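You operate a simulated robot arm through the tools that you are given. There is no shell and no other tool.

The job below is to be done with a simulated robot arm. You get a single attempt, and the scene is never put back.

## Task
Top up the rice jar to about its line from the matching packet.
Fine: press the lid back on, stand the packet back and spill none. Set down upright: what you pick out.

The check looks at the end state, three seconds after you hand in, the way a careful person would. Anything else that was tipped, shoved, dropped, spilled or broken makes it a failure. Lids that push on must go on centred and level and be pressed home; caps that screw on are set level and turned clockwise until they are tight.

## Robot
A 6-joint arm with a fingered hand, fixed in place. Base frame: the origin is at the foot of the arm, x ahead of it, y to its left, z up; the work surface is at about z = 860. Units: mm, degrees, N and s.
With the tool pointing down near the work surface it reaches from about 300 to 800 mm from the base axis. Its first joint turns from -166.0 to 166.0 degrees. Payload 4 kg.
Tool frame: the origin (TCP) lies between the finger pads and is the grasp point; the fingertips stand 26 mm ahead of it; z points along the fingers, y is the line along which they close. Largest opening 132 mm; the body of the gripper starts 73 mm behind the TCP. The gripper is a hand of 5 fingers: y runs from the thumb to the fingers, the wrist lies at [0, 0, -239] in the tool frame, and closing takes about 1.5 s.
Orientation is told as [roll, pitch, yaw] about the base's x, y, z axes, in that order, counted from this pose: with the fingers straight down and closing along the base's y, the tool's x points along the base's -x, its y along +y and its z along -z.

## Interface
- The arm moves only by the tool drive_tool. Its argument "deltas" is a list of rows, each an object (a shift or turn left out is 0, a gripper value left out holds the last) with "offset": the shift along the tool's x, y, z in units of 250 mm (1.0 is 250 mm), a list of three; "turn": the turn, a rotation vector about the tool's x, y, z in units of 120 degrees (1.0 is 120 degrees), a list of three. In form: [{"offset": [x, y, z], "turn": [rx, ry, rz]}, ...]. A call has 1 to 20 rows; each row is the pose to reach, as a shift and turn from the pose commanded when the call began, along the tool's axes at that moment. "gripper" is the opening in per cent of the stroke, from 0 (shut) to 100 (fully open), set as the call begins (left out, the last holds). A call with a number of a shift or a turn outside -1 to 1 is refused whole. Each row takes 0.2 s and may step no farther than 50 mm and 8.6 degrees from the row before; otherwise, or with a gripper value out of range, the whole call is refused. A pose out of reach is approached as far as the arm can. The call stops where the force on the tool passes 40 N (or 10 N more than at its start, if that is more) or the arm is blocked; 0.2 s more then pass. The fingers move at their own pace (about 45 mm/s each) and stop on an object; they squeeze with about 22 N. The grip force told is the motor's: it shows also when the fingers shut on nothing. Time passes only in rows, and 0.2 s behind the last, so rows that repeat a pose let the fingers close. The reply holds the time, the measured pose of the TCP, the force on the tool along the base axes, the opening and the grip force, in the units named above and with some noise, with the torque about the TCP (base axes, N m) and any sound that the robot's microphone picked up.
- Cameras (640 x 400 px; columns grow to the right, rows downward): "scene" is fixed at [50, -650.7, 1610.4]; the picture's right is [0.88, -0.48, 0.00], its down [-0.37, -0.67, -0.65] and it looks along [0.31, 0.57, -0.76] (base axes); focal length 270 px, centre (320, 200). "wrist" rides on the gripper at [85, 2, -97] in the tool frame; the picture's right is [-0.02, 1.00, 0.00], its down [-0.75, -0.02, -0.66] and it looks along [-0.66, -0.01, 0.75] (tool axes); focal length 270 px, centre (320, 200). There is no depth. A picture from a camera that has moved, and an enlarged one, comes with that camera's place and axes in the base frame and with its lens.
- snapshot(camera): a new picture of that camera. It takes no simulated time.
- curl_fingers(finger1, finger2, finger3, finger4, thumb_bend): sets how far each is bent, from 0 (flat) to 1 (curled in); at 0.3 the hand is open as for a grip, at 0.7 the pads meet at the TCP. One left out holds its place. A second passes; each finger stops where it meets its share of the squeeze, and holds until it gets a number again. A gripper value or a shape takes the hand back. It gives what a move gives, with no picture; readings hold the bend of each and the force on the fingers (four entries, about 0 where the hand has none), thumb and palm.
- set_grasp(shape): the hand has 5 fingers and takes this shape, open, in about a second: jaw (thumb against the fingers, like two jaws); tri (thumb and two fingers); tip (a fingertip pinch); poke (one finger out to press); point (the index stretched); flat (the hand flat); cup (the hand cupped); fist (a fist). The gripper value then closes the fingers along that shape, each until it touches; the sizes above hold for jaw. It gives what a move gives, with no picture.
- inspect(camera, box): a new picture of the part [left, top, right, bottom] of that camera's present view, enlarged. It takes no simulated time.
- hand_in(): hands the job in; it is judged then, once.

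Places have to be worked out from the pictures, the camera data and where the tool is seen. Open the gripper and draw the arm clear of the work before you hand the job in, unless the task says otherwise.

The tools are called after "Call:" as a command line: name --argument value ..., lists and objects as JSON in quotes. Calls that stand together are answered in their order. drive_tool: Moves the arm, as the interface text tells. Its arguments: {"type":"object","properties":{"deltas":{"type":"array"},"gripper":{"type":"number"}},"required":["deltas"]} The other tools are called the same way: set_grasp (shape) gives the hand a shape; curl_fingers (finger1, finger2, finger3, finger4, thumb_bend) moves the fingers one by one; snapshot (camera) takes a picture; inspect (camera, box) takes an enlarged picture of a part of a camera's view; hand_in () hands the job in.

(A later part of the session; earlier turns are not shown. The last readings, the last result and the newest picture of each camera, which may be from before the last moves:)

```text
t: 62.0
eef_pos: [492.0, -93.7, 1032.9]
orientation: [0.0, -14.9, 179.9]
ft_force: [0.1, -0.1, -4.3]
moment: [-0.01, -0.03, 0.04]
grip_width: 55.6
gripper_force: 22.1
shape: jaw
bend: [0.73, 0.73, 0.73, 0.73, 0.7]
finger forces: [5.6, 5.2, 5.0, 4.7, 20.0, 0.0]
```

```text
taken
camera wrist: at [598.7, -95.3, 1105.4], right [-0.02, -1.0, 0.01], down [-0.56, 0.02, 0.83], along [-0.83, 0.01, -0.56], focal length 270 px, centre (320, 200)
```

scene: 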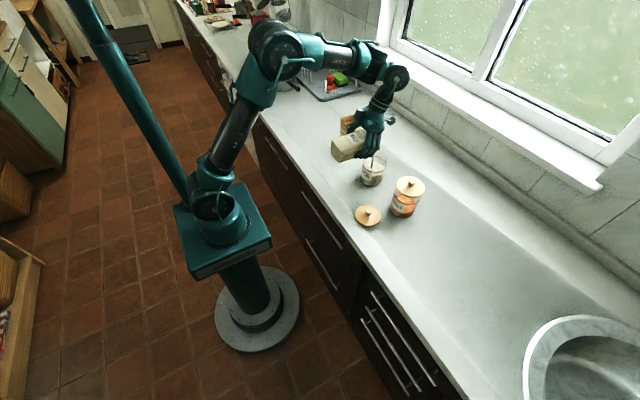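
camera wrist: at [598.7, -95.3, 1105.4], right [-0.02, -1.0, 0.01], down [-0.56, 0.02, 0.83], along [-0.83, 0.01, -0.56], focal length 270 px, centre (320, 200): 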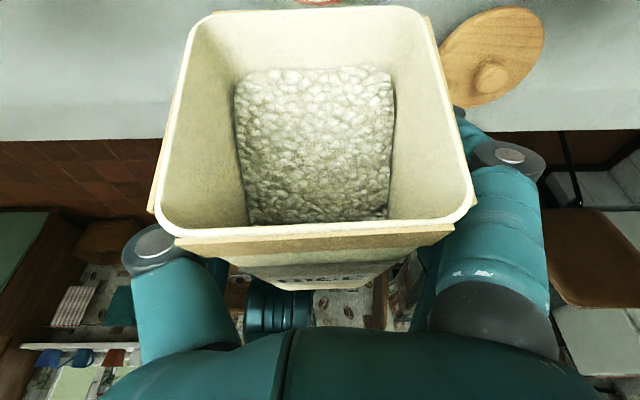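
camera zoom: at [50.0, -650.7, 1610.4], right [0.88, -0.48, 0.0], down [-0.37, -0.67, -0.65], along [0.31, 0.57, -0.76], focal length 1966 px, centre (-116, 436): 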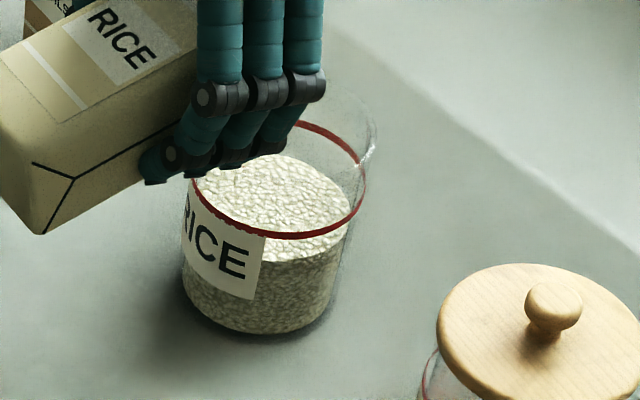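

No rice was spilled and the pose is good again. The arm cannot tilt this grip past about 89°, so I'll stand the packet back in its place and regrip it with the hand nearly horizontal, which gives over 20° more pouring range. First I'll lift away and bring the packet upright.

Call:
drive_tool --deltas '[{"offset": [-0.0219, 0, -0.1262]}, {"offset": [-0.0439, 0, -0.2525], "turn": [0, 0.03, 0]}, {"offset": [-0.0658, 0, -0.3787], "turn": [0, 0.0667, 0]}, {"offset": [-0.0658, 0, -0.3787], "turn": [0, 0.1333, 0]}, {"offset": [-0.0658, 0, -0.3787], "turn": [0, 0.2, 0]}, {"offset": [-0.0658, 0, -0.3787], "turn": [0, 0.2667, 0]}, {"offset": [-0.0658, 0, -0.3787], "turn": [0, 0.3333, 0]}, {"offset": [-0.0658, 0, -0.3787], "turn": [0, 0.4, 0]}, {"offset": [-0.0658, 0, -0.3787], "turn": [0, 0.4667, 0]}, {"offset": [-0.0658, 0, -0.3787], "turn": [0, 0.5333, 0]}, {"offset": [-0.0658, 0, -0.3787], "turn": [0, 0.6, 0]}, {"offset": [-0.0658, 0, -0.3787], "turn": [0, 0.6667, 0]}, {"offset": [-0.0658, 0, -0.3787], "turn": [0, 0.6667, 0]}]'

Call:
snapshot --camera "wrist"

Call:
inspect --camera "scene" --box '[300, 80, 440, 230]'

Call:
inspect --camera "scene" --box '[360, 140, 400, 195]'

```text
t: 64.8
eef_pos: [500.4, -92.4, 1129.4]
orientation: [0.1, 65.1, 179.9]
ft_force: [-0.6, -0.3, -4.2]
moment: [0.0, -0.03, 0.0]
grip_width: 55.6
gripper_force: 22.0
shape: jaw
bend: [0.73, 0.74, 0.73, 0.73, 0.7]
finger forces: [5.5, 5.2, 4.9, 4.6, 19.8, 0.0]
```

```text
taken
camera wrist: at [449.2, -94.7, 1246.5], right [-0.01, -1.0, -0.02], down [-0.91, 0.02, -0.41], along [0.41, 0.01, -0.91], focal length 270 px, centre (320, 200)
```

wrist: 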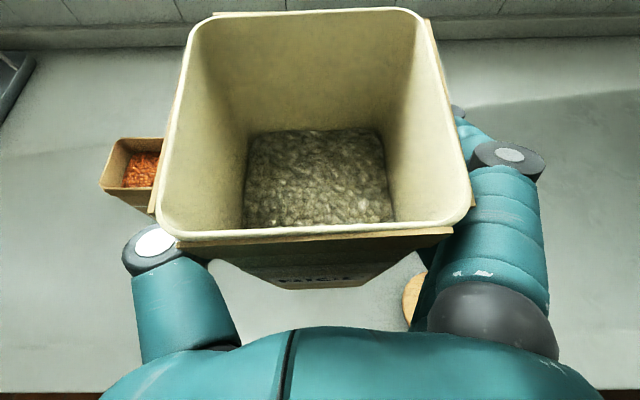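

```text
2.67 times, centred on (370, 155) of scene
camera zoom: at [50.0, -650.7, 1610.4], right [0.88, -0.48, 0.0], down [-0.37, -0.67, -0.65], along [0.31, 0.57, -0.76], focal length 721 px, centre (187, 320)
```

zoom: 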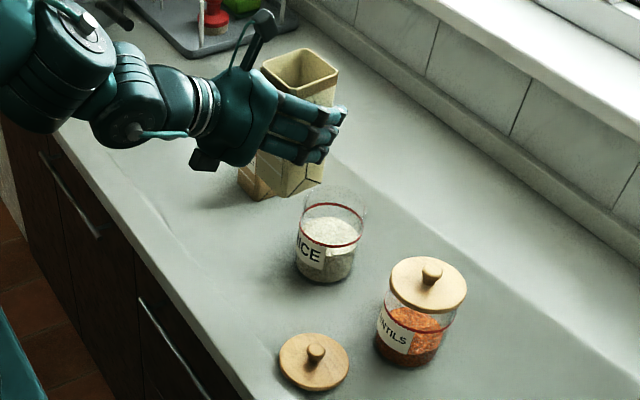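

```text
7.27 times, centred on (380, 168) of scene
camera zoom: at [50.0, -650.7, 1610.4], right [0.88, -0.48, 0.0], down [-0.37, -0.67, -0.65], along [0.31, 0.57, -0.76], focal length 1966 px, centre (-116, 436)
```

zoom: 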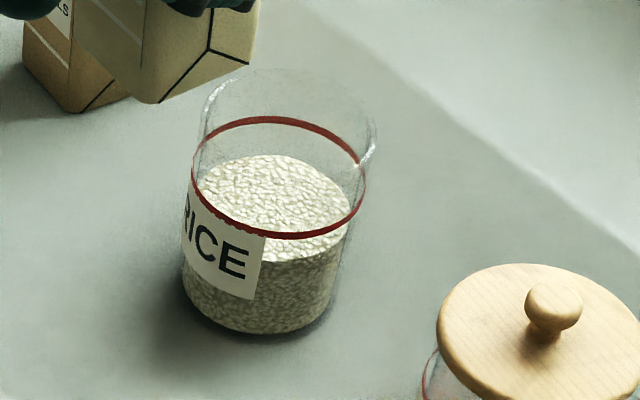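

Nothing was spilled; the jar is about 24 mm short of its line and the packet still holds plenty. I'll carry the packet back over to its original spot in two calls.

Call:
drive_tool --deltas '[{"offset": [0.0068, -0.1, 0.0145]}, {"offset": [0.0135, -0.24, 0.029]}, {"offset": [0.0203, -0.38, 0.0435]}, {"offset": [0.0271, -0.52, 0.058]}, {"offset": [0.0338, -0.65, 0.0725]}, {"offset": [0.0338, -0.73, 0.0725]}]'

Call:
drive_tool --deltas '[{"offset": [0.021, -0.1, 0.045]}, {"offset": [0.042, -0.24, 0.09]}, {"offset": [0.063, -0.38, 0.135]}, {"offset": [0.084, -0.52, 0.18]}, {"offset": [0.105, -0.65, 0.225]}, {"offset": [0.1251, -0.728, 0.2683]}, {"offset": [0.1251, -0.728, 0.2683]}]'

Call:
snapshot --camera "wrist"

Call:
inspect --camera "scene" --box '[250, 50, 410, 200]'

```text
t: 66.2
eef_pos: [521.0, 90.4, 1130.1]
orientation: [-0.2, 64.9, 179.8]
ft_force: [-0.3, -0.5, -3.1]
moment: [-0.02, -0.02, 0.0]
grip_width: 55.7
gripper_force: 21.8
shape: jaw
bend: [0.73, 0.74, 0.73, 0.73, 0.7]
finger forces: [5.4, 5.4, 5.1, 4.5, 19.9, 0.0]
```

```text
t: 67.8
eef_pos: [594.1, 272.3, 1130.5]
orientation: [0.0, 64.9, 179.9]
ft_force: [0.3, 0.5, -4.3]
moment: [0.0, -0.03, 0.03]
grip_width: 55.4
gripper_force: 21.6
shape: jaw
bend: [0.74, 0.74, 0.73, 0.73, 0.7]
finger forces: [5.3, 5.2, 4.8, 4.6, 19.7, 0.1]
```

```text
taken
camera wrist: at [543.7, 270.3, 1247.4], right [-0.01, -1.0, -0.02], down [-0.91, 0.02, -0.4], along [0.4, 0.01, -0.91], focal length 270 px, centre (320, 200)
```

wrist: 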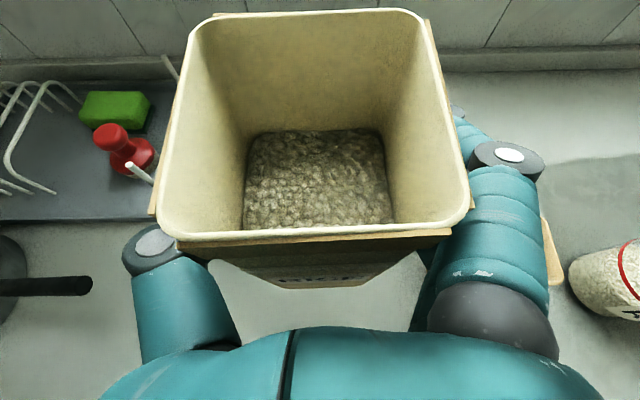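

```text
2.67 times, centred on (330, 125) of scene
camera zoom: at [50.0, -650.7, 1610.4], right [0.88, -0.48, 0.0], down [-0.37, -0.67, -0.65], along [0.31, 0.57, -0.76], focal length 721 px, centre (293, 400)
```

zoom: 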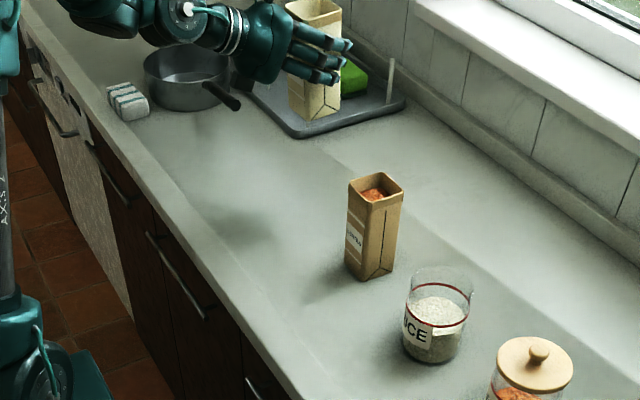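

The packet hangs straight above its old spot and has slid about 2–3 mm down in the hand. I'll lower to just above the counter, then feel for contact.

Call:
drive_tool --deltas '[{"offset": [-0.1, 0, 0.0466]}, {"offset": [-0.24, 0, 0.1119]}, {"offset": [-0.38, 0, 0.1772]}, {"offset": [-0.52, 0, 0.2425]}, {"offset": [-0.62, 0, 0.2891]}, {"offset": [-0.66, 0, 0.3077]}, {"offset": [-0.667, 0, 0.311]}, {"offset": [-0.667, 0, 0.311]}]'

Call:
drive_tool --deltas '[{"offset": [-0.0036, 0, 0.0017]}, {"offset": [-0.0073, 0, 0.0034]}, {"offset": [-0.0073, 0, 0.0034]}]'

```text
t: 69.6
eef_pos: [594.6, 271.9, 946.0]
orientation: [0.1, 65.0, 179.9]
ft_force: [0.7, 0.8, -3.9]
moment: [0.02, 0.02, 0.02]
grip_width: 55.4
gripper_force: 21.9
shape: jaw
bend: [0.74, 0.74, 0.73, 0.73, 0.7]
finger forces: [5.4, 5.3, 5.1, 4.5, 19.8, 0.0]
```

```text
t: 70.4
eef_pos: [595.0, 271.6, 943.9]
orientation: [-0.1, 65.0, 180.1]
ft_force: [-0.1, -0.5, -3.3]
moment: [-0.01, 0.0, 0.02]
grip_width: 55.4
gripper_force: 21.6
shape: jaw
bend: [0.74, 0.74, 0.73, 0.73, 0.7]
finger forces: [5.4, 5.2, 5.0, 4.6, 19.8, 0.0]
```

Still carrying the weight at z 944, so I'll lower in 1 mm steps and read the force.

Call:
drive_tool --deltas '[{"offset": [-0.0036, 0, 0.0017]}, {"offset": [-0.0073, 0, 0.0034]}, {"offset": [-0.0073, 0, 0.0034]}]'

Call:
drive_tool --deltas '[{"offset": [-0.0036, 0, 0.0017]}, {"offset": [-0.0036, 0, 0.0017]}, {"offset": [-0.0036, 0, 0.0017]}]'

```text
t: 71.2
eef_pos: [594.3, 271.4, 940.6]
orientation: [-0.1, 65.0, 180.1]
ft_force: [-0.2, 0.0, -3.5]
moment: [-0.01, -0.02, -0.02]
grip_width: 55.6
gripper_force: 21.9
shape: jaw
bend: [0.74, 0.74, 0.73, 0.73, 0.7]
finger forces: [5.4, 5.2, 5.0, 4.7, 19.7, 0.0]
```

```text
t: 72.0
eef_pos: [595.5, 270.9, 940.3]
orientation: [0.0, 64.9, 179.8]
ft_force: [1.0, -0.1, -0.9]
moment: [0.05, 0.03, -0.05]
grip_width: 55.5
gripper_force: 21.6
shape: jaw
bend: [0.73, 0.74, 0.73, 0.73, 0.7]
finger forces: [6.0, 5.3, 4.9, 4.5, 19.7, 0.0]
```

The packet now touches the counter (weight nearly gone). I'll go half a millimetre more and open the hand.

Call:
drive_tool --deltas '[{"offset": [-0.0018, 0, 0.0008]}, {"offset": [-0.0018, 0, 0.0008]}]'

Call:
drive_tool --deltas '[{"offset": [0, 0, 0]}, {"offset": [0, 0, 0]}, {"offset": [0, 0, 0]}, {"offset": [0, 0, 0]}, {"offset": [0, 0, 0]}, {"offset": [0, 0, 0]}]' --gripper 100

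Call:
snapshot --camera "wrist"

Call:
inspect --camera "scene" --box '[270, 60, 400, 190]'

```text
t: 72.6
eef_pos: [595.2, 271.4, 939.0]
orientation: [0.0, 65.2, 180.0]
ft_force: [1.6, 0.7, 1.4]
moment: [0.11, 0.04, -0.01]
grip_width: 55.3
gripper_force: 22.3
shape: jaw
bend: [0.73, 0.74, 0.73, 0.73, 0.7]
finger forces: [6.0, 5.1, 4.9, 4.5, 20.7, 0.0]
```

```text
t: 74.0
eef_pos: [594.5, 271.8, 939.7]
orientation: [0.1, 65.1, 179.8]
ft_force: [-0.9, -0.8, 0.3]
moment: [0.0, 0.02, 0.03]
grip_width: 132.1
gripper_force: 0.0
shape: jaw
bend: [0.3, 0.3, 0.3, 0.3, 0.3]
finger forces: [0.0, 0.0, 0.0, 0.0, 0.0, 0.0]
```

```text
taken
camera wrist: at [543.2, 269.3, 1057.1], right [-0.01, -1.0, -0.02], down [-0.91, 0.02, -0.4], along [0.4, 0.01, -0.91], focal length 270 px, centre (320, 200)
```

wrist: 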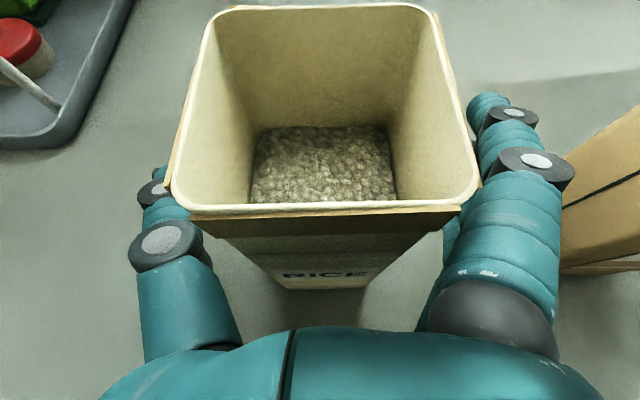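

```text
3.08 times, centred on (335, 125) of scene
camera zoom: at [50.0, -650.7, 1610.4], right [0.88, -0.48, 0.0], down [-0.37, -0.67, -0.65], along [0.31, 0.57, -0.76], focal length 832 px, centre (274, 431)
```

zoom: 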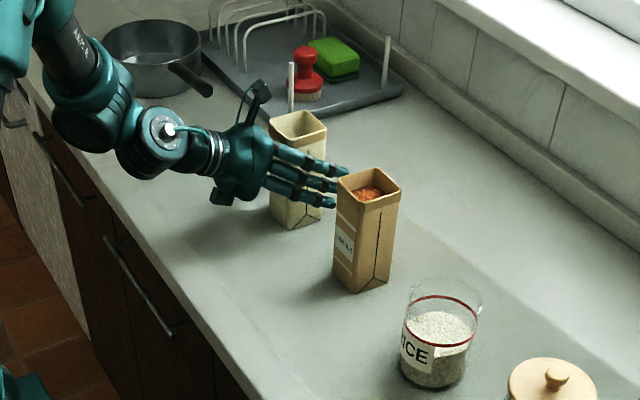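

The packet stands upright on its spot. I'll back the open hand straight off, then level it to about 4° below horizontal at z≈948.

Call:
drive_tool --deltas '[{"offset": [-0.053, 0, -0.1136]}, {"offset": [-0.106, 0, -0.2272]}, {"offset": [-0.1589, 0, -0.3408]}, {"offset": [-0.1486, 0.001, -0.3456], "turn": [0, 0.0438, 0]}, {"offset": [-0.1384, 0.002, -0.3504], "turn": [0, 0.0875, 0]}, {"offset": [-0.1281, 0.004, -0.3552], "turn": [0, 0.1313, 0]}, {"offset": [-0.1281, 0.004, -0.3552], "turn": [0, 0.175, 0]}, {"offset": [-0.1281, 0.004, -0.3552], "turn": [0, 0.175, 0]}]'

Call:
snapshot --camera "wrist"

Call:
inspect --camera "scene" --box '[240, 50, 400, 190]'

```text
t: 75.8
eef_pos: [536.1, 305.6, 989.8]
orientation: [1.4, 85.9, -178.7]
ft_force: [0.5, -0.8, -0.2]
moment: [0.01, 0.0, 0.02]
grip_width: 131.9
gripper_force: 0.1
shape: jaw
bend: [0.3, 0.3, 0.3, 0.3, 0.3]
finger forces: [0.0, 0.0, 0.0, 0.0, 0.0, 0.1]
out of reach, approached as far as the arm can: row 6, 7, 8
```

```text
taken
camera wrist: at [446.2, 303.6, 1080.7], right [0.0, -1.0, -0.02], down [-0.71, 0.02, -0.7], along [0.7, 0.01, -0.71], focal length 270 px, centre (320, 200)
```

wrist: 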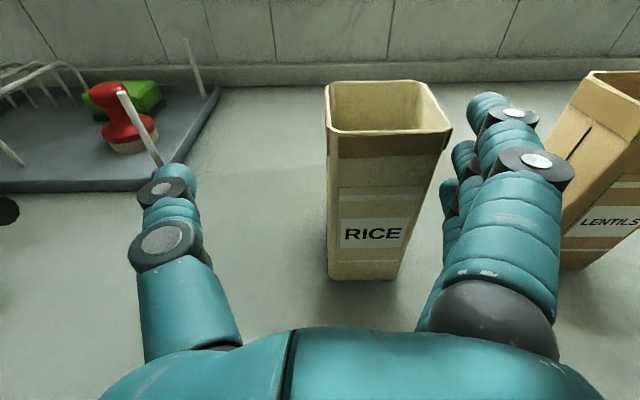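

```text
2.86 times, centred on (320, 120) of scene
camera zoom: at [50.0, -650.7, 1610.4], right [0.88, -0.48, 0.0], down [-0.37, -0.67, -0.65], along [0.31, 0.57, -0.76], focal length 772 px, centre (320, 429)
```

zoom: 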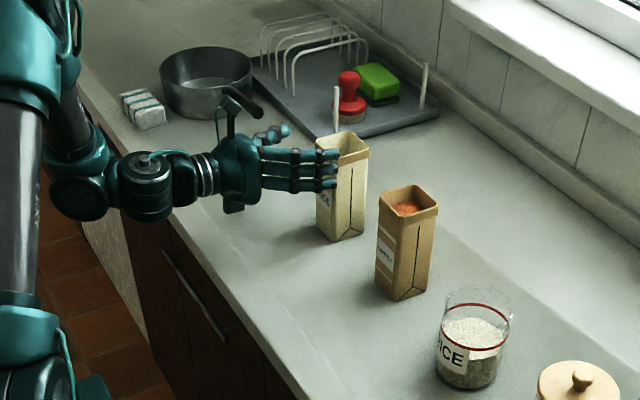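

That level pose is too close to the base to reach, so the hand stopped short beside the packet without touching it. I'll go straight up, then forward over the packet, and come down around it from above instead.

Call:
drive_tool --deltas '[{"offset": [0.1796, 0, -0.0126]}, {"offset": [0.3592, 0, -0.0251]}, {"offset": [0.5387, 0, -0.0377]}, {"offset": [0.7183, 0, -0.0503]}, {"offset": [0.7183, 0, -0.0503]}]'

Call:
snapshot --camera "wrist"

Call:
inspect --camera "scene" --box '[240, 50, 400, 190]'

```text
t: 77.0
eef_pos: [534.9, 306.0, 1174.2]
orientation: [-0.2, 86.0, 179.8]
ft_force: [0.6, -0.6, -0.5]
moment: [0.01, 0.01, 0.02]
grip_width: 132.2
gripper_force: 0.0
shape: jaw
bend: [0.3, 0.3, 0.3, 0.3, 0.3]
finger forces: [0.1, 0.0, 0.0, 0.1, 0.1, 0.0]
```

```text
taken
camera wrist: at [446.0, 304.3, 1264.0], right [0.0, -1.0, -0.02], down [-0.71, 0.02, -0.71], along [0.71, 0.01, -0.71], focal length 270 px, centre (320, 200)
```

wrist: 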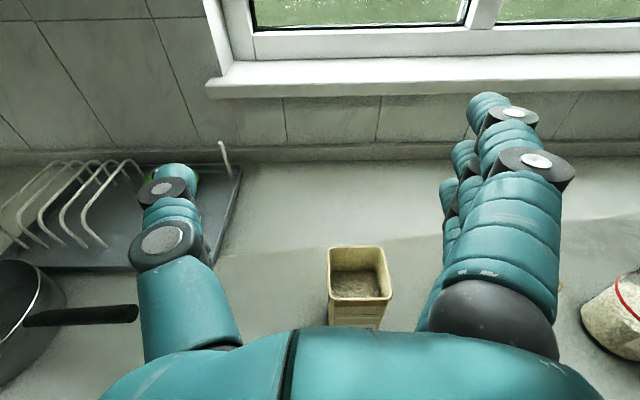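

```text
2.86 times, centred on (320, 120) of scene
camera zoom: at [50.0, -650.7, 1610.4], right [0.88, -0.48, 0.0], down [-0.37, -0.67, -0.65], along [0.31, 0.57, -0.76], focal length 772 px, centre (320, 429)
```

zoom: 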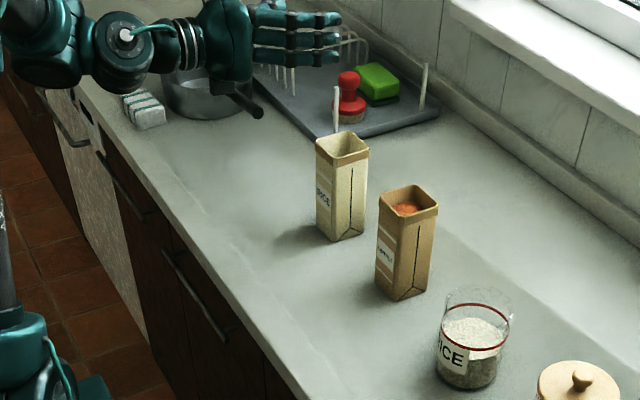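

The hand is level and high. The reading shows it at (535, 306, 1174), so I'll move over the packet to about (594, 270, 1110), still well above it.

Call:
drive_tool --deltas '[{"offset": [-0.0796, 0.0476, 0.0846]}, {"offset": [-0.1593, 0.0952, 0.1691]}, {"offset": [-0.2389, 0.1428, 0.2537]}, {"offset": [-0.2389, 0.1428, 0.2537]}]'

Call:
drive_tool --deltas '[{"offset": [0, 0, 0]}]'

Call:
snapshot --camera "wrist"

```text
t: 78.0
eef_pos: [596.6, 271.7, 1109.4]
orientation: [-0.4, 86.1, 179.5]
ft_force: [0.0, 0.0, 0.2]
moment: [0.01, 0.01, -0.02]
grip_width: 131.9
gripper_force: 0.0
shape: jaw
bend: [0.3, 0.3, 0.3, 0.3, 0.3]
finger forces: [0.0, 0.0, 0.0, 0.0, 0.0, 0.1]
```

```text
t: 78.4
eef_pos: [597.5, 271.0, 1110.0]
orientation: [-0.3, 86.0, 179.7]
ft_force: [0.1, 0.1, 0.4]
moment: [0.0, 0.05, -0.03]
grip_width: 131.9
gripper_force: 0.1
shape: jaw
bend: [0.3, 0.3, 0.3, 0.3, 0.3]
finger forces: [0.1, 0.1, 0.0, 0.0, 0.1, 0.0]
```

```text
taken
camera wrist: at [506.6, 269.9, 1200.6], right [0.0, -1.0, -0.02], down [-0.71, 0.02, -0.71], along [0.71, 0.01, -0.71], focal length 270 px, centre (320, 200)
```

wrist: 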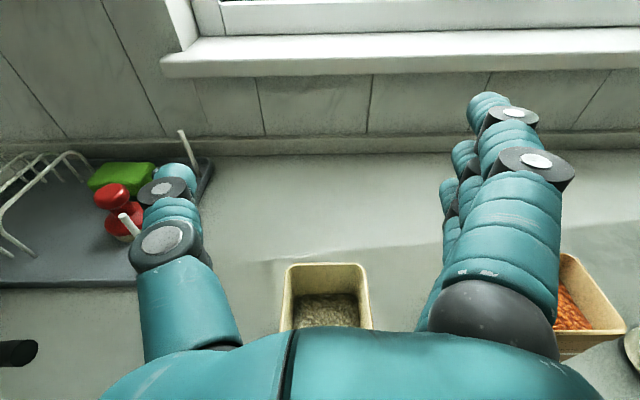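

The hand is centred over the packet. I'll enlarge to check the packet's alignment before lowering around it.

Call:
inspect --camera "wrist" --box '[260, 240, 400, 340]'

Call:
inspect --camera "scene" --box '[240, 50, 400, 190]'

```text
4.00 times, centred on (330, 290) of wrist
camera zoom: at [506.6, 269.9, 1200.6], right [0.0, -1.0, -0.02], down [-0.71, 0.02, -0.71], along [0.71, 0.01, -0.71], focal length 1081 px, centre (280, -160)
```

zoom: 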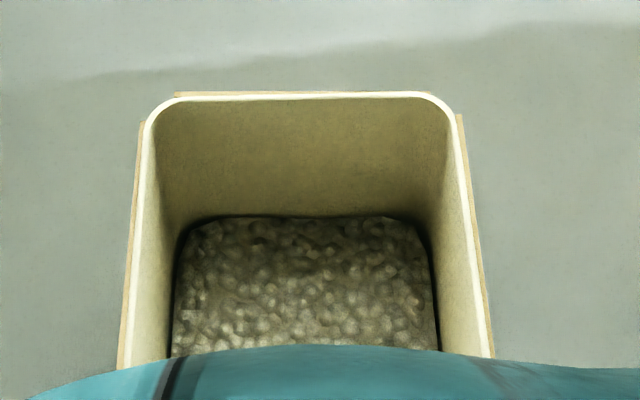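

```text
2.86 times, centred on (320, 120) of scene
camera zoom: at [50.0, -650.7, 1610.4], right [0.88, -0.48, 0.0], down [-0.37, -0.67, -0.65], along [0.31, 0.57, -0.76], focal length 772 px, centre (320, 429)
```

zoom: 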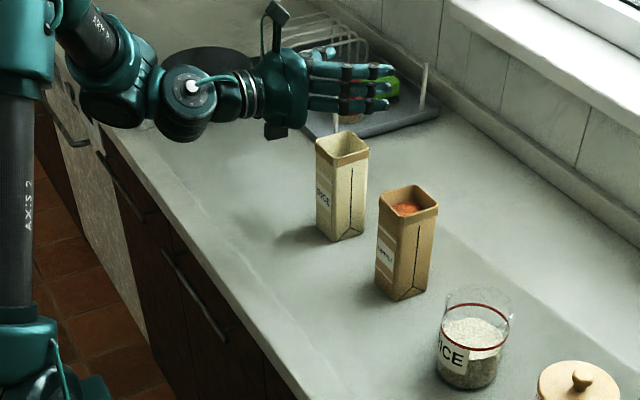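

The packet is square to the hand, with its rim spanning y 238–300. I'll lower in stages around it, checking the pose each time.

Call:
drive_tool --deltas '[{"offset": [-0.14, 0.0036, -0.0022]}, {"offset": [-0.28, 0.0072, -0.0024]}, {"offset": [-0.28, 0.0072, -0.0024]}]'

Call:
drive_tool --deltas '[{"offset": [-0.08, 0, 0.0056]}, {"offset": [-0.16, 0, 0.0112]}, {"offset": [-0.16, 0, 0.0112]}]'

Call:
snapshot --camera "wrist"

Call:
inspect --camera "scene" --box '[240, 50, 400, 190]'

```text
t: 79.2
eef_pos: [591.4, 267.9, 1039.2]
orientation: [-0.3, 86.0, 179.8]
ft_force: [-0.3, 0.6, -0.1]
moment: [0.02, 0.02, -0.01]
grip_width: 132.0
gripper_force: 0.0
shape: jaw
bend: [0.3, 0.3, 0.3, 0.3, 0.3]
finger forces: [0.0, 0.1, 0.1, 0.0, 0.0, 0.0]
```

```text
t: 80.0
eef_pos: [591.1, 268.8, 1000.3]
orientation: [-0.1, 86.0, 179.8]
ft_force: [0.4, 0.6, 0.1]
moment: [0.03, -0.01, 0.0]
grip_width: 131.8
gripper_force: 0.0
shape: jaw
bend: [0.3, 0.3, 0.3, 0.3, 0.3]
finger forces: [0.1, 0.1, 0.0, 0.0, 0.0, 0.1]
```

```text
taken
camera wrist: at [501.2, 266.1, 1090.8], right [0.0, -1.0, -0.02], down [-0.71, 0.02, -0.71], along [0.71, 0.01, -0.71], focal length 270 px, centre (320, 200)
```

wrist: 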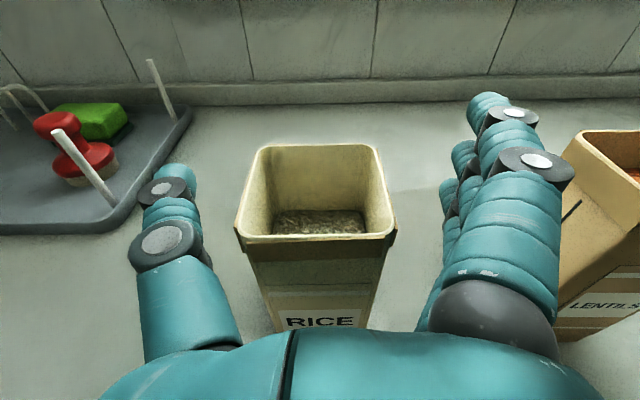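

```text
2.86 times, centred on (320, 120) of scene
camera zoom: at [50.0, -650.7, 1610.4], right [0.88, -0.48, 0.0], down [-0.37, -0.67, -0.65], along [0.31, 0.57, -0.76], focal length 772 px, centre (320, 429)
```

zoom: 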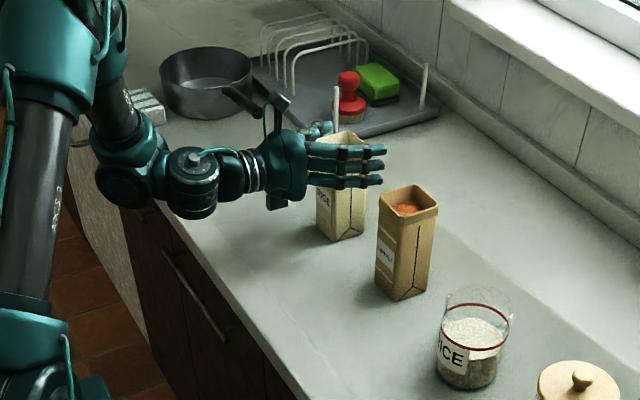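

The hand straddles the packet evenly with clear room. I'll lower the last 52 mm to grip height in two stages.

Call:
drive_tool --deltas '[{"offset": [-0.06, -0.001, 0.008]}, {"offset": [-0.12, -0.002, 0.0158]}, {"offset": [-0.12, -0.002, 0.0158]}]'

Call:
drive_tool --deltas '[{"offset": [-0.05, -0.001, 0.005]}, {"offset": [-0.0867, -0.001, 0.0095]}, {"offset": [-0.0867, -0.001, 0.0095]}]'

Call:
snapshot --camera "wrist"

Call:
inspect --camera "scene" --box '[240, 50, 400, 190]'

```text
t: 80.8
eef_pos: [593.2, 270.1, 970.7]
orientation: [-0.2, 86.1, 179.7]
ft_force: [0.3, 0.4, -0.8]
moment: [0.01, 0.01, 0.0]
grip_width: 131.8
gripper_force: 0.1
shape: jaw
bend: [0.3, 0.3, 0.3, 0.3, 0.3]
finger forces: [0.0, 0.1, 0.1, 0.0, 0.0, 0.1]
```

```text
t: 81.6
eef_pos: [597.1, 271.1, 950.4]
orientation: [1.3, 85.7, -178.8]
ft_force: [0.2, 0.9, 0.4]
moment: [0.0, -0.02, 0.03]
grip_width: 132.3
gripper_force: 0.0
shape: jaw
bend: [0.3, 0.3, 0.3, 0.3, 0.3]
finger forces: [0.0, 0.1, 0.0, 0.1, 0.1, 0.1]
out of reach, approached as far as the arm can: row 2, 3
```

```text
taken
camera wrist: at [507.1, 270.7, 1042.4], right [0.0, -1.0, -0.02], down [-0.71, 0.02, -0.7], along [0.7, 0.01, -0.71], focal length 270 px, centre (320, 200)
```

wrist: 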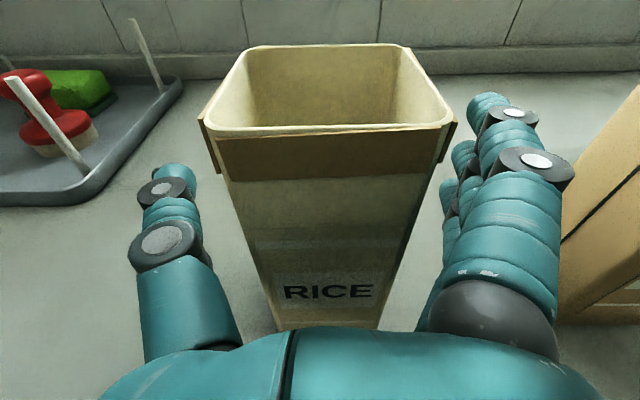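

```text
2.86 times, centred on (320, 120) of scene
camera zoom: at [50.0, -650.7, 1610.4], right [0.88, -0.48, 0.0], down [-0.37, -0.67, -0.65], along [0.31, 0.57, -0.76], focal length 772 px, centre (320, 429)
```

zoom: 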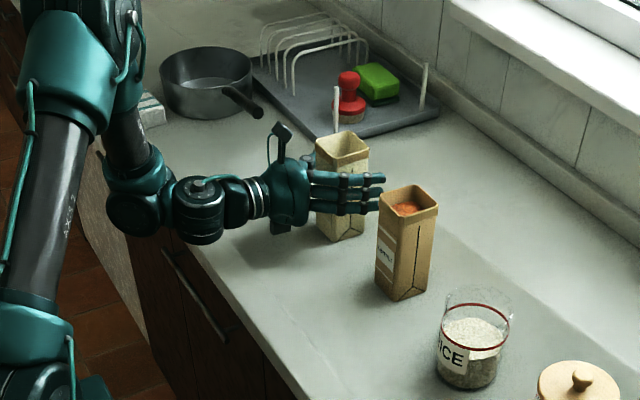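

The arm is just at its limit here and turned by about 1°. I'll rise 6 mm to a comfortably reachable height and check the orientation.

Call:
drive_tool --deltas '[{"offset": [0.012, 0, 0]}, {"offset": [0.024, 0, 0]}, {"offset": [0.024, 0, 0]}]'

Call:
drive_tool --deltas '[{"offset": [0, 0, 0]}, {"offset": [0, 0, 0]}]'

```text
t: 82.4
eef_pos: [597.6, 270.7, 957.5]
orientation: [0.0, 86.0, 179.9]
ft_force: [0.1, -0.2, 0.5]
moment: [0.01, -0.01, -0.02]
grip_width: 131.9
gripper_force: 0.1
shape: jaw
bend: [0.3, 0.3, 0.3, 0.3, 0.3]
finger forces: [0.0, 0.1, 0.1, 0.1, 0.0, 0.0]
```

```text
t: 83.0
eef_pos: [596.9, 270.8, 957.4]
orientation: [-0.3, 86.0, 179.8]
ft_force: [-0.3, 0.2, 0.5]
moment: [0.0, -0.01, -0.02]
grip_width: 132.0
gripper_force: 0.1
shape: jaw
bend: [0.3, 0.3, 0.3, 0.3, 0.3]
finger forces: [0.1, 0.0, 0.0, 0.0, 0.0, 0.1]
```

This pose is fine. A slightly lower grip would hold the packet nearer its middle, so I'll use 7° below horizontal at z≈948.

Call:
drive_tool --deltas '[{"offset": [-0.0187, 0.0016, -0.0037], "turn": [0, -0.0125, 0]}, {"offset": [-0.0374, 0.0032, -0.0074], "turn": [0, -0.025, 0]}, {"offset": [-0.0374, 0.0032, -0.0074], "turn": [0, -0.025, 0]}, {"offset": [-0.0374, 0.0032, -0.0074], "turn": [0, -0.025, 0]}]'

Call:
drive_tool --deltas '[{"offset": [0, 0, 0]}]'

Call:
snapshot --camera "wrist"

```text
t: 84.0
eef_pos: [593.3, 269.6, 947.0]
orientation: [-0.1, 82.9, 179.9]
ft_force: [-0.4, -0.1, -0.4]
moment: [-0.02, -0.01, 0.01]
grip_width: 132.1
gripper_force: 0.0
shape: jaw
bend: [0.3, 0.3, 0.3, 0.3, 0.3]
finger forces: [0.1, 0.0, 0.1, 0.0, 0.0, 0.0]
```

```text
t: 84.4
eef_pos: [594.7, 271.1, 946.9]
orientation: [-0.1, 83.1, 179.8]
ft_force: [-0.2, 0.4, 0.2]
moment: [0.0, 0.01, 0.01]
grip_width: 131.9
gripper_force: 0.1
shape: jaw
bend: [0.3, 0.3, 0.3, 0.3, 0.3]
finger forces: [0.1, 0.1, 0.1, 0.1, 0.0, 0.0]
```

```text
taken
camera wrist: at [509.2, 268.9, 1042.7], right [0.0, -1.0, -0.02], down [-0.74, 0.02, -0.67], along [0.67, 0.01, -0.74], focal length 270 px, centre (320, 200)
```

wrist: 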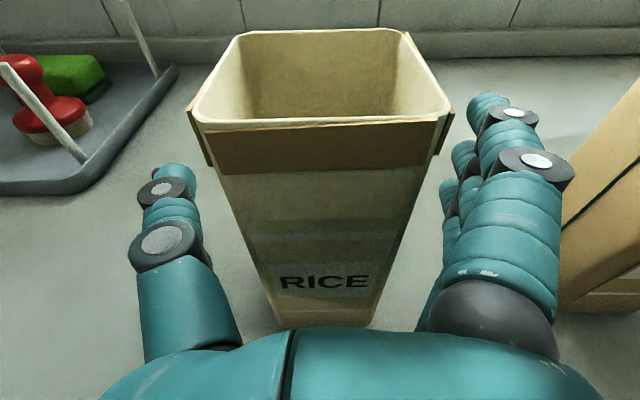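

The pose is reached cleanly at (594, 270, 947), 7° below horizontal. I'll close the hand on the packet.

Call:
drive_tool --deltas '[{"offset": [0, 0, 0]}, {"offset": [0, 0, 0]}, {"offset": [0, 0, 0]}, {"offset": [0, 0, 0]}, {"offset": [0, 0, 0]}, {"offset": [0, 0, 0]}, {"offset": [0, 0, 0]}]' --gripper 35

Call:
drive_tool --deltas '[{"offset": [0.0199, 0, -0.0024]}, {"offset": [0.0397, 0, -0.0049]}, {"offset": [0.0596, 0, -0.0073]}, {"offset": [0.0596, 0, -0.0073]}, {"offset": [0.0596, 0, -0.0073]}]'

Call:
snapshot --camera "wrist"

Call:
inspect --camera "scene" --box '[240, 50, 400, 190]'

```text
t: 86.0
eef_pos: [595.2, 270.6, 947.6]
orientation: [-0.1, 82.9, 179.8]
ft_force: [0.9, -0.3, -0.1]
moment: [-0.02, 0.01, 0.02]
grip_width: 56.6
gripper_force: 21.7
shape: jaw
bend: [0.73, 0.73, 0.73, 0.73, 0.7]
finger forces: [5.3, 5.2, 5.1, 4.8, 19.4, 0.0]
```

```text
t: 87.2
eef_pos: [594.5, 269.9, 962.3]
orientation: [-0.1, 83.0, 179.8]
ft_force: [0.5, 0.6, -3.7]
moment: [0.01, -0.02, 0.01]
grip_width: 56.7
gripper_force: 21.7
shape: jaw
bend: [0.73, 0.73, 0.73, 0.73, 0.7]
finger forces: [5.5, 5.2, 4.9, 4.8, 20.4, 0.0]
```

```text
taken
camera wrist: at [508.9, 268.4, 1057.1], right [0.0, -1.0, -0.02], down [-0.74, 0.02, -0.67], along [0.67, 0.01, -0.74], focal length 270 px, centre (320, 200)
```

wrist: 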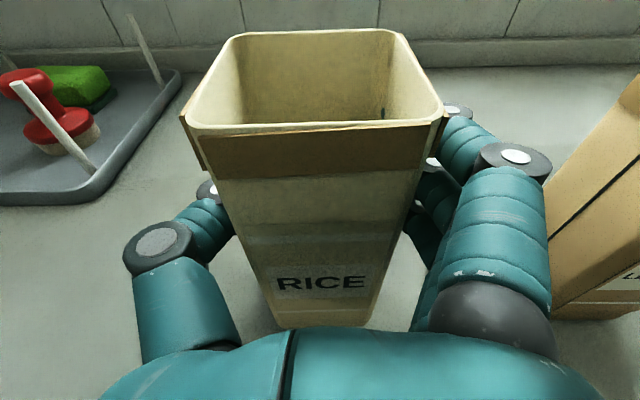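

```text
2.86 times, centred on (320, 120) of scene
camera zoom: at [50.0, -650.7, 1610.4], right [0.88, -0.48, 0.0], down [-0.37, -0.67, -0.65], along [0.31, 0.57, -0.76], focal length 772 px, centre (320, 429)
```

zoom: 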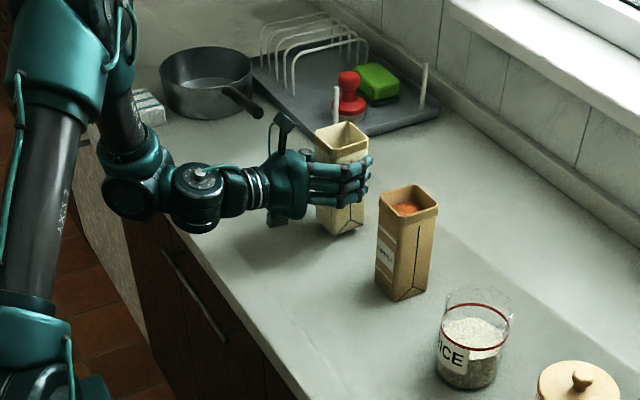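

The packet is gripped well with no slip seen, and its lip is about 28 mm ahead of and 61 mm above the TCP. I'll raise it, carry it toward the jar and pre-tilt it 30°, which is safe with the rice this low.

Call:
drive_tool --deltas '[{"offset": [0.1, 0, -0.0123]}, {"offset": [0.26, 0, -0.0319]}, {"offset": [0.42, 0, -0.0516]}, {"offset": [0.58, 0, -0.0712]}, {"offset": [0.7, 0, -0.0859]}, {"offset": [0.7265, 0, -0.0892]}, {"offset": [0.7229, 0.1, -0.1183], "turn": [0, -0.0417, 0]}, {"offset": [0.7193, 0.23, -0.1475], "turn": [0, -0.0833, 0]}, {"offset": [0.7158, 0.36, -0.1766], "turn": [0, -0.125, 0]}, {"offset": [0.7122, 0.49, -0.2057], "turn": [0, -0.1667, 0]}, {"offset": [0.7086, 0.62, -0.2348], "turn": [0, -0.2083, 0]}, {"offset": [0.705, 0.728, -0.2639], "turn": [0, -0.25, 0]}]'

Call:
snapshot --camera "wrist"

Call:
snapshot --camera "scene"

```text
t: 89.8
eef_pos: [550.1, 89.6, 1143.7]
orientation: [-0.1, 52.9, 179.9]
ft_force: [0.5, 0.1, -2.4]
moment: [0.02, -0.04, -0.01]
grip_width: 56.2
gripper_force: 21.6
shape: jaw
bend: [0.73, 0.73, 0.73, 0.73, 0.7]
finger forces: [5.4, 5.2, 5.1, 4.8, 20.1, 0.0]
```

```text
taken
camera wrist: at [524.6, 88.0, 1270.0], right [-0.01, -1.0, -0.02], down [-0.98, 0.01, -0.2], along [0.2, 0.01, -0.98], focal length 270 px, centre (320, 200)
```

wrist: 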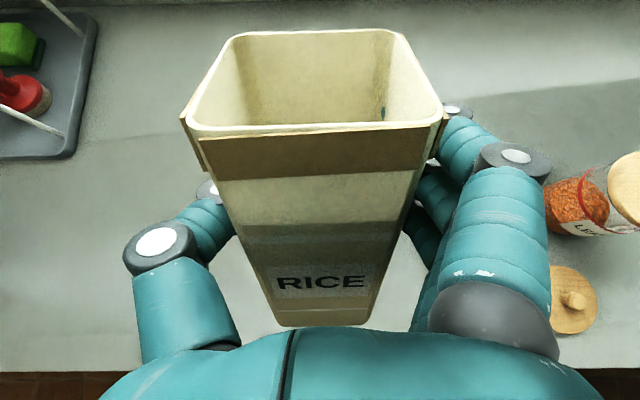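

```text
taken
```

scene: 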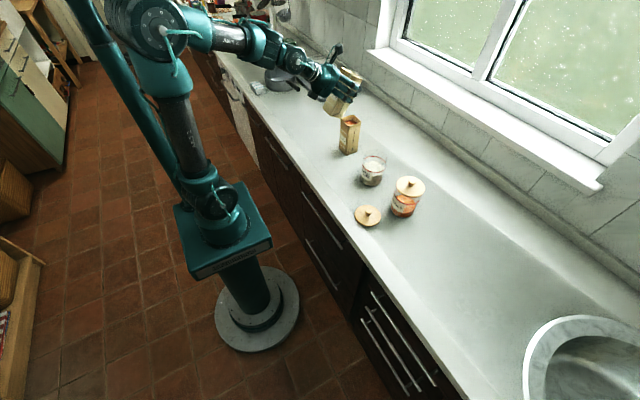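

The packet is steady with no slip. I'll carry it to the jar's y while tilting on to 60°, still high and safely below the flow angle.

Call:
drive_tool --deltas '[{"offset": [-0.02, 0.1, -0.0266], "turn": [0, -0.0417, 0]}, {"offset": [-0.04, 0.23, -0.0532], "turn": [0, -0.0833, 0]}, {"offset": [-0.06, 0.36, -0.0799], "turn": [0, -0.125, 0]}, {"offset": [-0.08, 0.49, -0.1065], "turn": [0, -0.1667, 0]}, {"offset": [-0.1, 0.62, -0.1331], "turn": [0, -0.2083, 0]}, {"offset": [-0.1204, 0.731, -0.1597], "turn": [0, -0.25, 0]}, {"offset": [-0.1204, 0.731, -0.1597], "turn": [0, -0.25, 0]}, {"offset": [-0.1204, 0.731, -0.1597], "turn": [0, -0.25, 0]}]'

Call:
drive_tool --deltas '[{"offset": [0, 0, 0]}]'

Call:
snapshot --camera "wrist"

Call:
inspect --camera "scene" --box '[320, 90, 440, 220]'

```text
t: 91.6
eef_pos: [498.9, -92.5, 1144.5]
orientation: [0.1, 23.0, 179.9]
ft_force: [0.4, -0.2, -3.9]
moment: [0.01, -0.08, -0.03]
grip_width: 56.2
gripper_force: 22.3
shape: jaw
bend: [0.73, 0.73, 0.73, 0.73, 0.7]
finger forces: [5.3, 5.2, 5.1, 4.8, 20.3, 0.1]
```

```text
t: 92.0
eef_pos: [497.6, -94.2, 1144.4]
orientation: [0.1, 23.0, 179.9]
ft_force: [0.7, 0.8, -3.7]
moment: [-0.01, -0.04, 0.0]
grip_width: 56.2
gripper_force: 22.0
shape: jaw
bend: [0.73, 0.73, 0.73, 0.73, 0.7]
finger forces: [5.3, 5.2, 5.1, 4.9, 20.2, 0.0]
```

```text
taken
camera wrist: at [539.0, -95.0, 1266.2], right [-0.02, -1.0, -0.01], down [-0.95, 0.02, 0.31], along [-0.31, 0.01, -0.95], focal length 270 px, centre (320, 200)
```

wrist: 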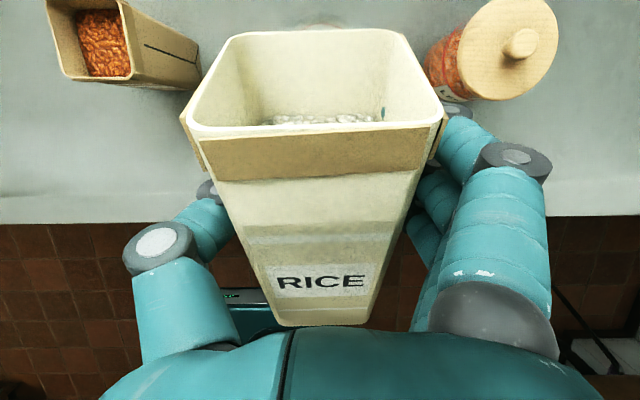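

```text
3.08 times, centred on (380, 155) of scene
camera zoom: at [50.0, -650.7, 1610.4], right [0.88, -0.48, 0.0], down [-0.37, -0.67, -0.65], along [0.31, 0.57, -0.76], focal length 832 px, centre (135, 338)
```

zoom: 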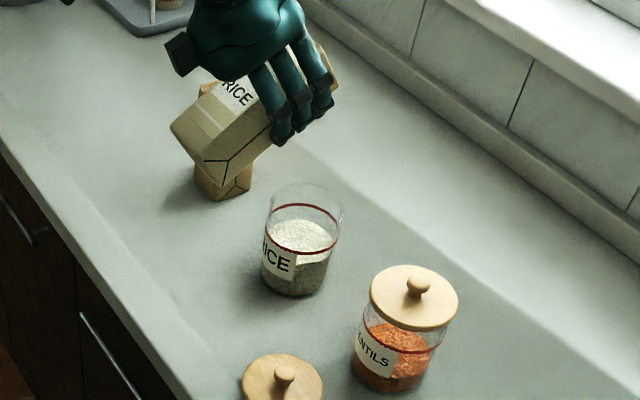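

The packet is in position above the jar at 60°. I'll lower it so the lip is at about (566, 1025), tilting to 75°, still below where this fill level starts to flow.

Call:
drive_tool --deltas '[{"offset": [-0.0327, 0.001, 0.0798], "turn": [0, -0.025, 0]}, {"offset": [-0.0653, 0.002, 0.1596], "turn": [0, -0.05, 0]}, {"offset": [-0.098, 0.003, 0.2394], "turn": [0, -0.075, 0]}, {"offset": [-0.1306, 0.004, 0.3192], "turn": [0, -0.1, 0]}, {"offset": [-0.1633, 0.004, 0.399], "turn": [0, -0.125, 0]}, {"offset": [-0.1633, 0.004, 0.399], "turn": [0, -0.125, 0]}, {"offset": [-0.1633, 0.004, 0.399], "turn": [0, -0.125, 0]}]'

Call:
drive_tool --deltas '[{"offset": [0, 0, 0]}]'

Call:
snapshot --camera "wrist"

Call:
inspect --camera "scene" --box '[340, 110, 420, 200]'

```text
t: 93.6
eef_pos: [500.2, -94.7, 1037.8]
orientation: [0.1, 8.0, 179.9]
ft_force: [0.5, 1.0, -3.4]
moment: [0.02, -0.05, 0.04]
grip_width: 56.4
gripper_force: 21.9
shape: jaw
bend: [0.73, 0.73, 0.73, 0.73, 0.7]
finger forces: [5.4, 5.3, 5.1, 4.7, 20.2, 0.0]
```

```text
t: 94.0
eef_pos: [499.6, -94.3, 1036.8]
orientation: [0.0, 8.1, 180.0]
ft_force: [-0.4, -0.5, -3.3]
moment: [-0.01, -0.07, 0.01]
grip_width: 56.0
gripper_force: 22.5
shape: jaw
bend: [0.73, 0.73, 0.73, 0.73, 0.7]
finger forces: [5.2, 5.2, 4.9, 4.9, 20.3, 0.0]
```

```text
taken
camera wrist: at [571.0, -97.2, 1145.1], right [-0.02, -1.0, 0.0], down [-0.84, 0.02, 0.55], along [-0.55, 0.01, -0.84], focal length 270 px, centre (320, 200)
```

wrist: 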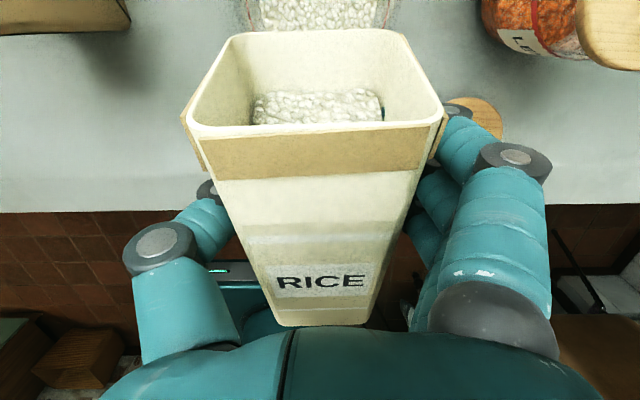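

```text
4.44 times, centred on (380, 155) of scene
camera zoom: at [50.0, -650.7, 1610.4], right [0.88, -0.48, 0.0], down [-0.37, -0.67, -0.65], along [0.31, 0.57, -0.76], focal length 1201 px, centre (53, 400)
```

zoom: 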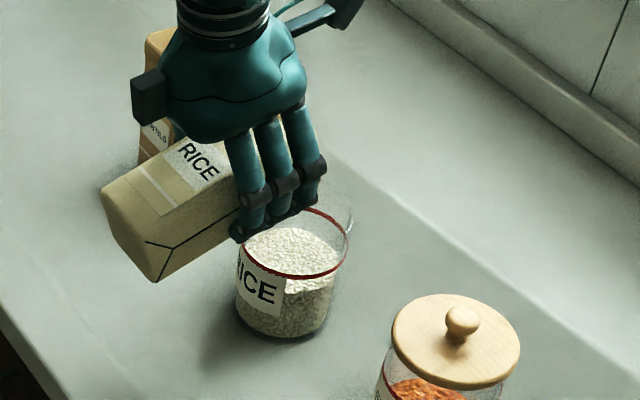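

The view past the lip shows the jar and its rice centred beneath. I'll tilt to 85°, keeping the lip over the opening.

Call:
drive_tool --deltas '[{"offset": [0.0048, 0, -0.0053], "turn": [0, -0.0278, 0]}, {"offset": [0.0095, 0, -0.0105], "turn": [0, -0.0556, 0]}, {"offset": [0.0143, 0, -0.0158], "turn": [0, -0.0833, 0]}, {"offset": [0.0143, 0, -0.0158], "turn": [0, -0.0833, 0]}, {"offset": [0.0143, 0, -0.0158], "turn": [0, -0.0833, 0]}]'

Call:
snapshot --camera "wrist"

Call:
inspect --camera "scene" --box '[360, 140, 400, 195]'

```text
t: 95.2
eef_pos: [503.3, -95.5, 1041.2]
orientation: [0.0, -2.0, 180.0]
ft_force: [-0.1, -0.3, -4.0]
moment: [0.0, -0.1, 0.02]
grip_width: 56.2
gripper_force: 21.7
shape: jaw
bend: [0.73, 0.73, 0.73, 0.73, 0.7]
finger forces: [5.3, 5.2, 5.0, 4.8, 20.1, 0.0]
```

```text
taken
camera wrist: at [592.0, -97.0, 1135.0], right [-0.02, -1.0, 0.0], down [-0.73, 0.02, 0.68], along [-0.68, 0.01, -0.73], focal length 270 px, centre (320, 200)
```

wrist: 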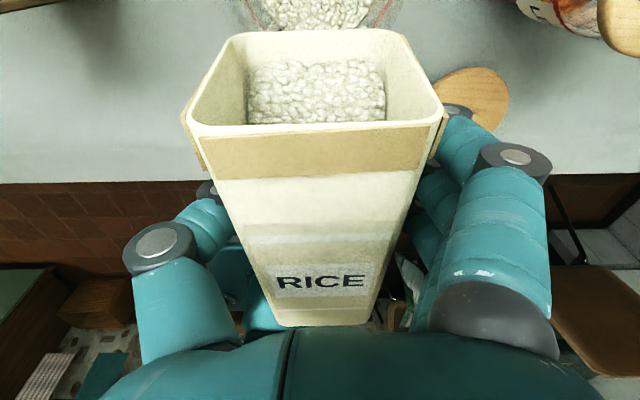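

```text
7.27 times, centred on (380, 168) of scene
camera zoom: at [50.0, -650.7, 1610.4], right [0.88, -0.48, 0.0], down [-0.37, -0.67, -0.65], along [0.31, 0.57, -0.76], focal length 1966 px, centre (-116, 436)
```

zoom: 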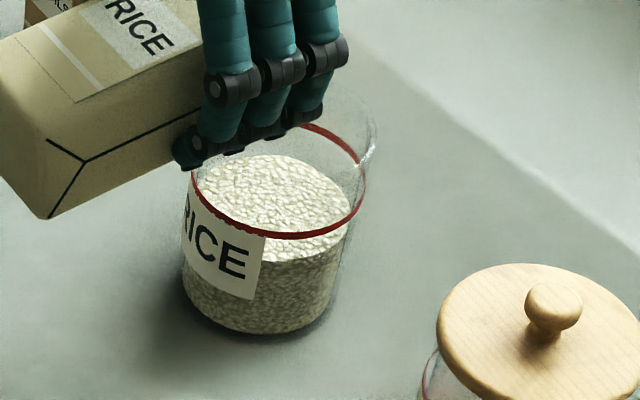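

Still no flow, with the rice nearing the lip. I'll go to 89°.

Call:
drive_tool --deltas '[{"offset": [0.0035, 0, -0.0028], "turn": [0, -0.0167, 0]}, {"offset": [0.007, 0, -0.0055], "turn": [0, -0.0333, 0]}, {"offset": [0.007, 0, -0.0055], "turn": [0, -0.0333, 0]}, {"offset": [0.007, 0, -0.0055], "turn": [0, -0.0333, 0]}]'

Call:
inspect --camera "wrist" --box '[180, 0, 460, 150]'

Call:
inspect --camera "scene" --box '[360, 140, 400, 195]'

```text
t: 96.2
eef_pos: [506.3, -95.0, 1041.9]
orientation: [0.0, -6.0, 180.0]
ft_force: [-0.3, -0.2, -3.4]
moment: [-0.02, -0.05, -0.01]
grip_width: 56.4
gripper_force: 22.0
shape: jaw
bend: [0.73, 0.73, 0.73, 0.73, 0.7]
finger forces: [5.3, 5.2, 5.0, 4.8, 20.2, 0.0]
```

```text
2.29 times, centred on (320, 75) of wrist
camera zoom: at [600.6, -97.2, 1129.5], right [-0.02, -1.0, 0.0], down [-0.68, 0.02, 0.73], along [-0.73, 0.01, -0.68], focal length 618 px, centre (320, 486)
```

zoom: 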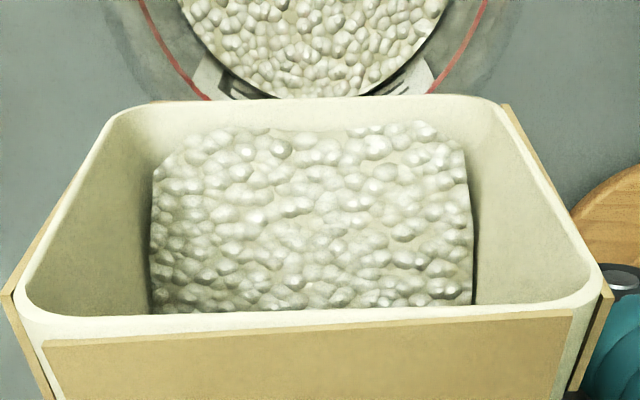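

```text
7.27 times, centred on (380, 168) of scene
camera zoom: at [50.0, -650.7, 1610.4], right [0.88, -0.48, 0.0], down [-0.37, -0.67, -0.65], along [0.31, 0.57, -0.76], focal length 1966 px, centre (-116, 436)
```

zoom: 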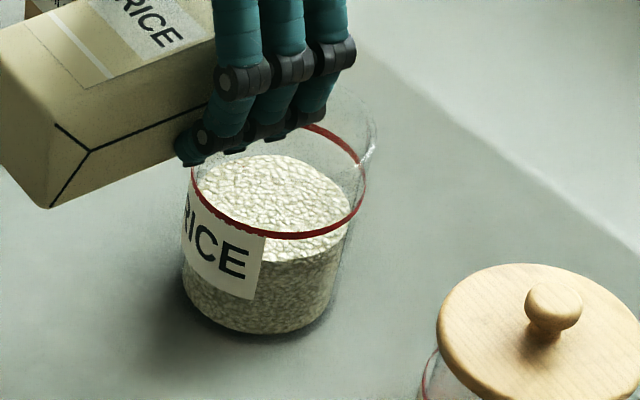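

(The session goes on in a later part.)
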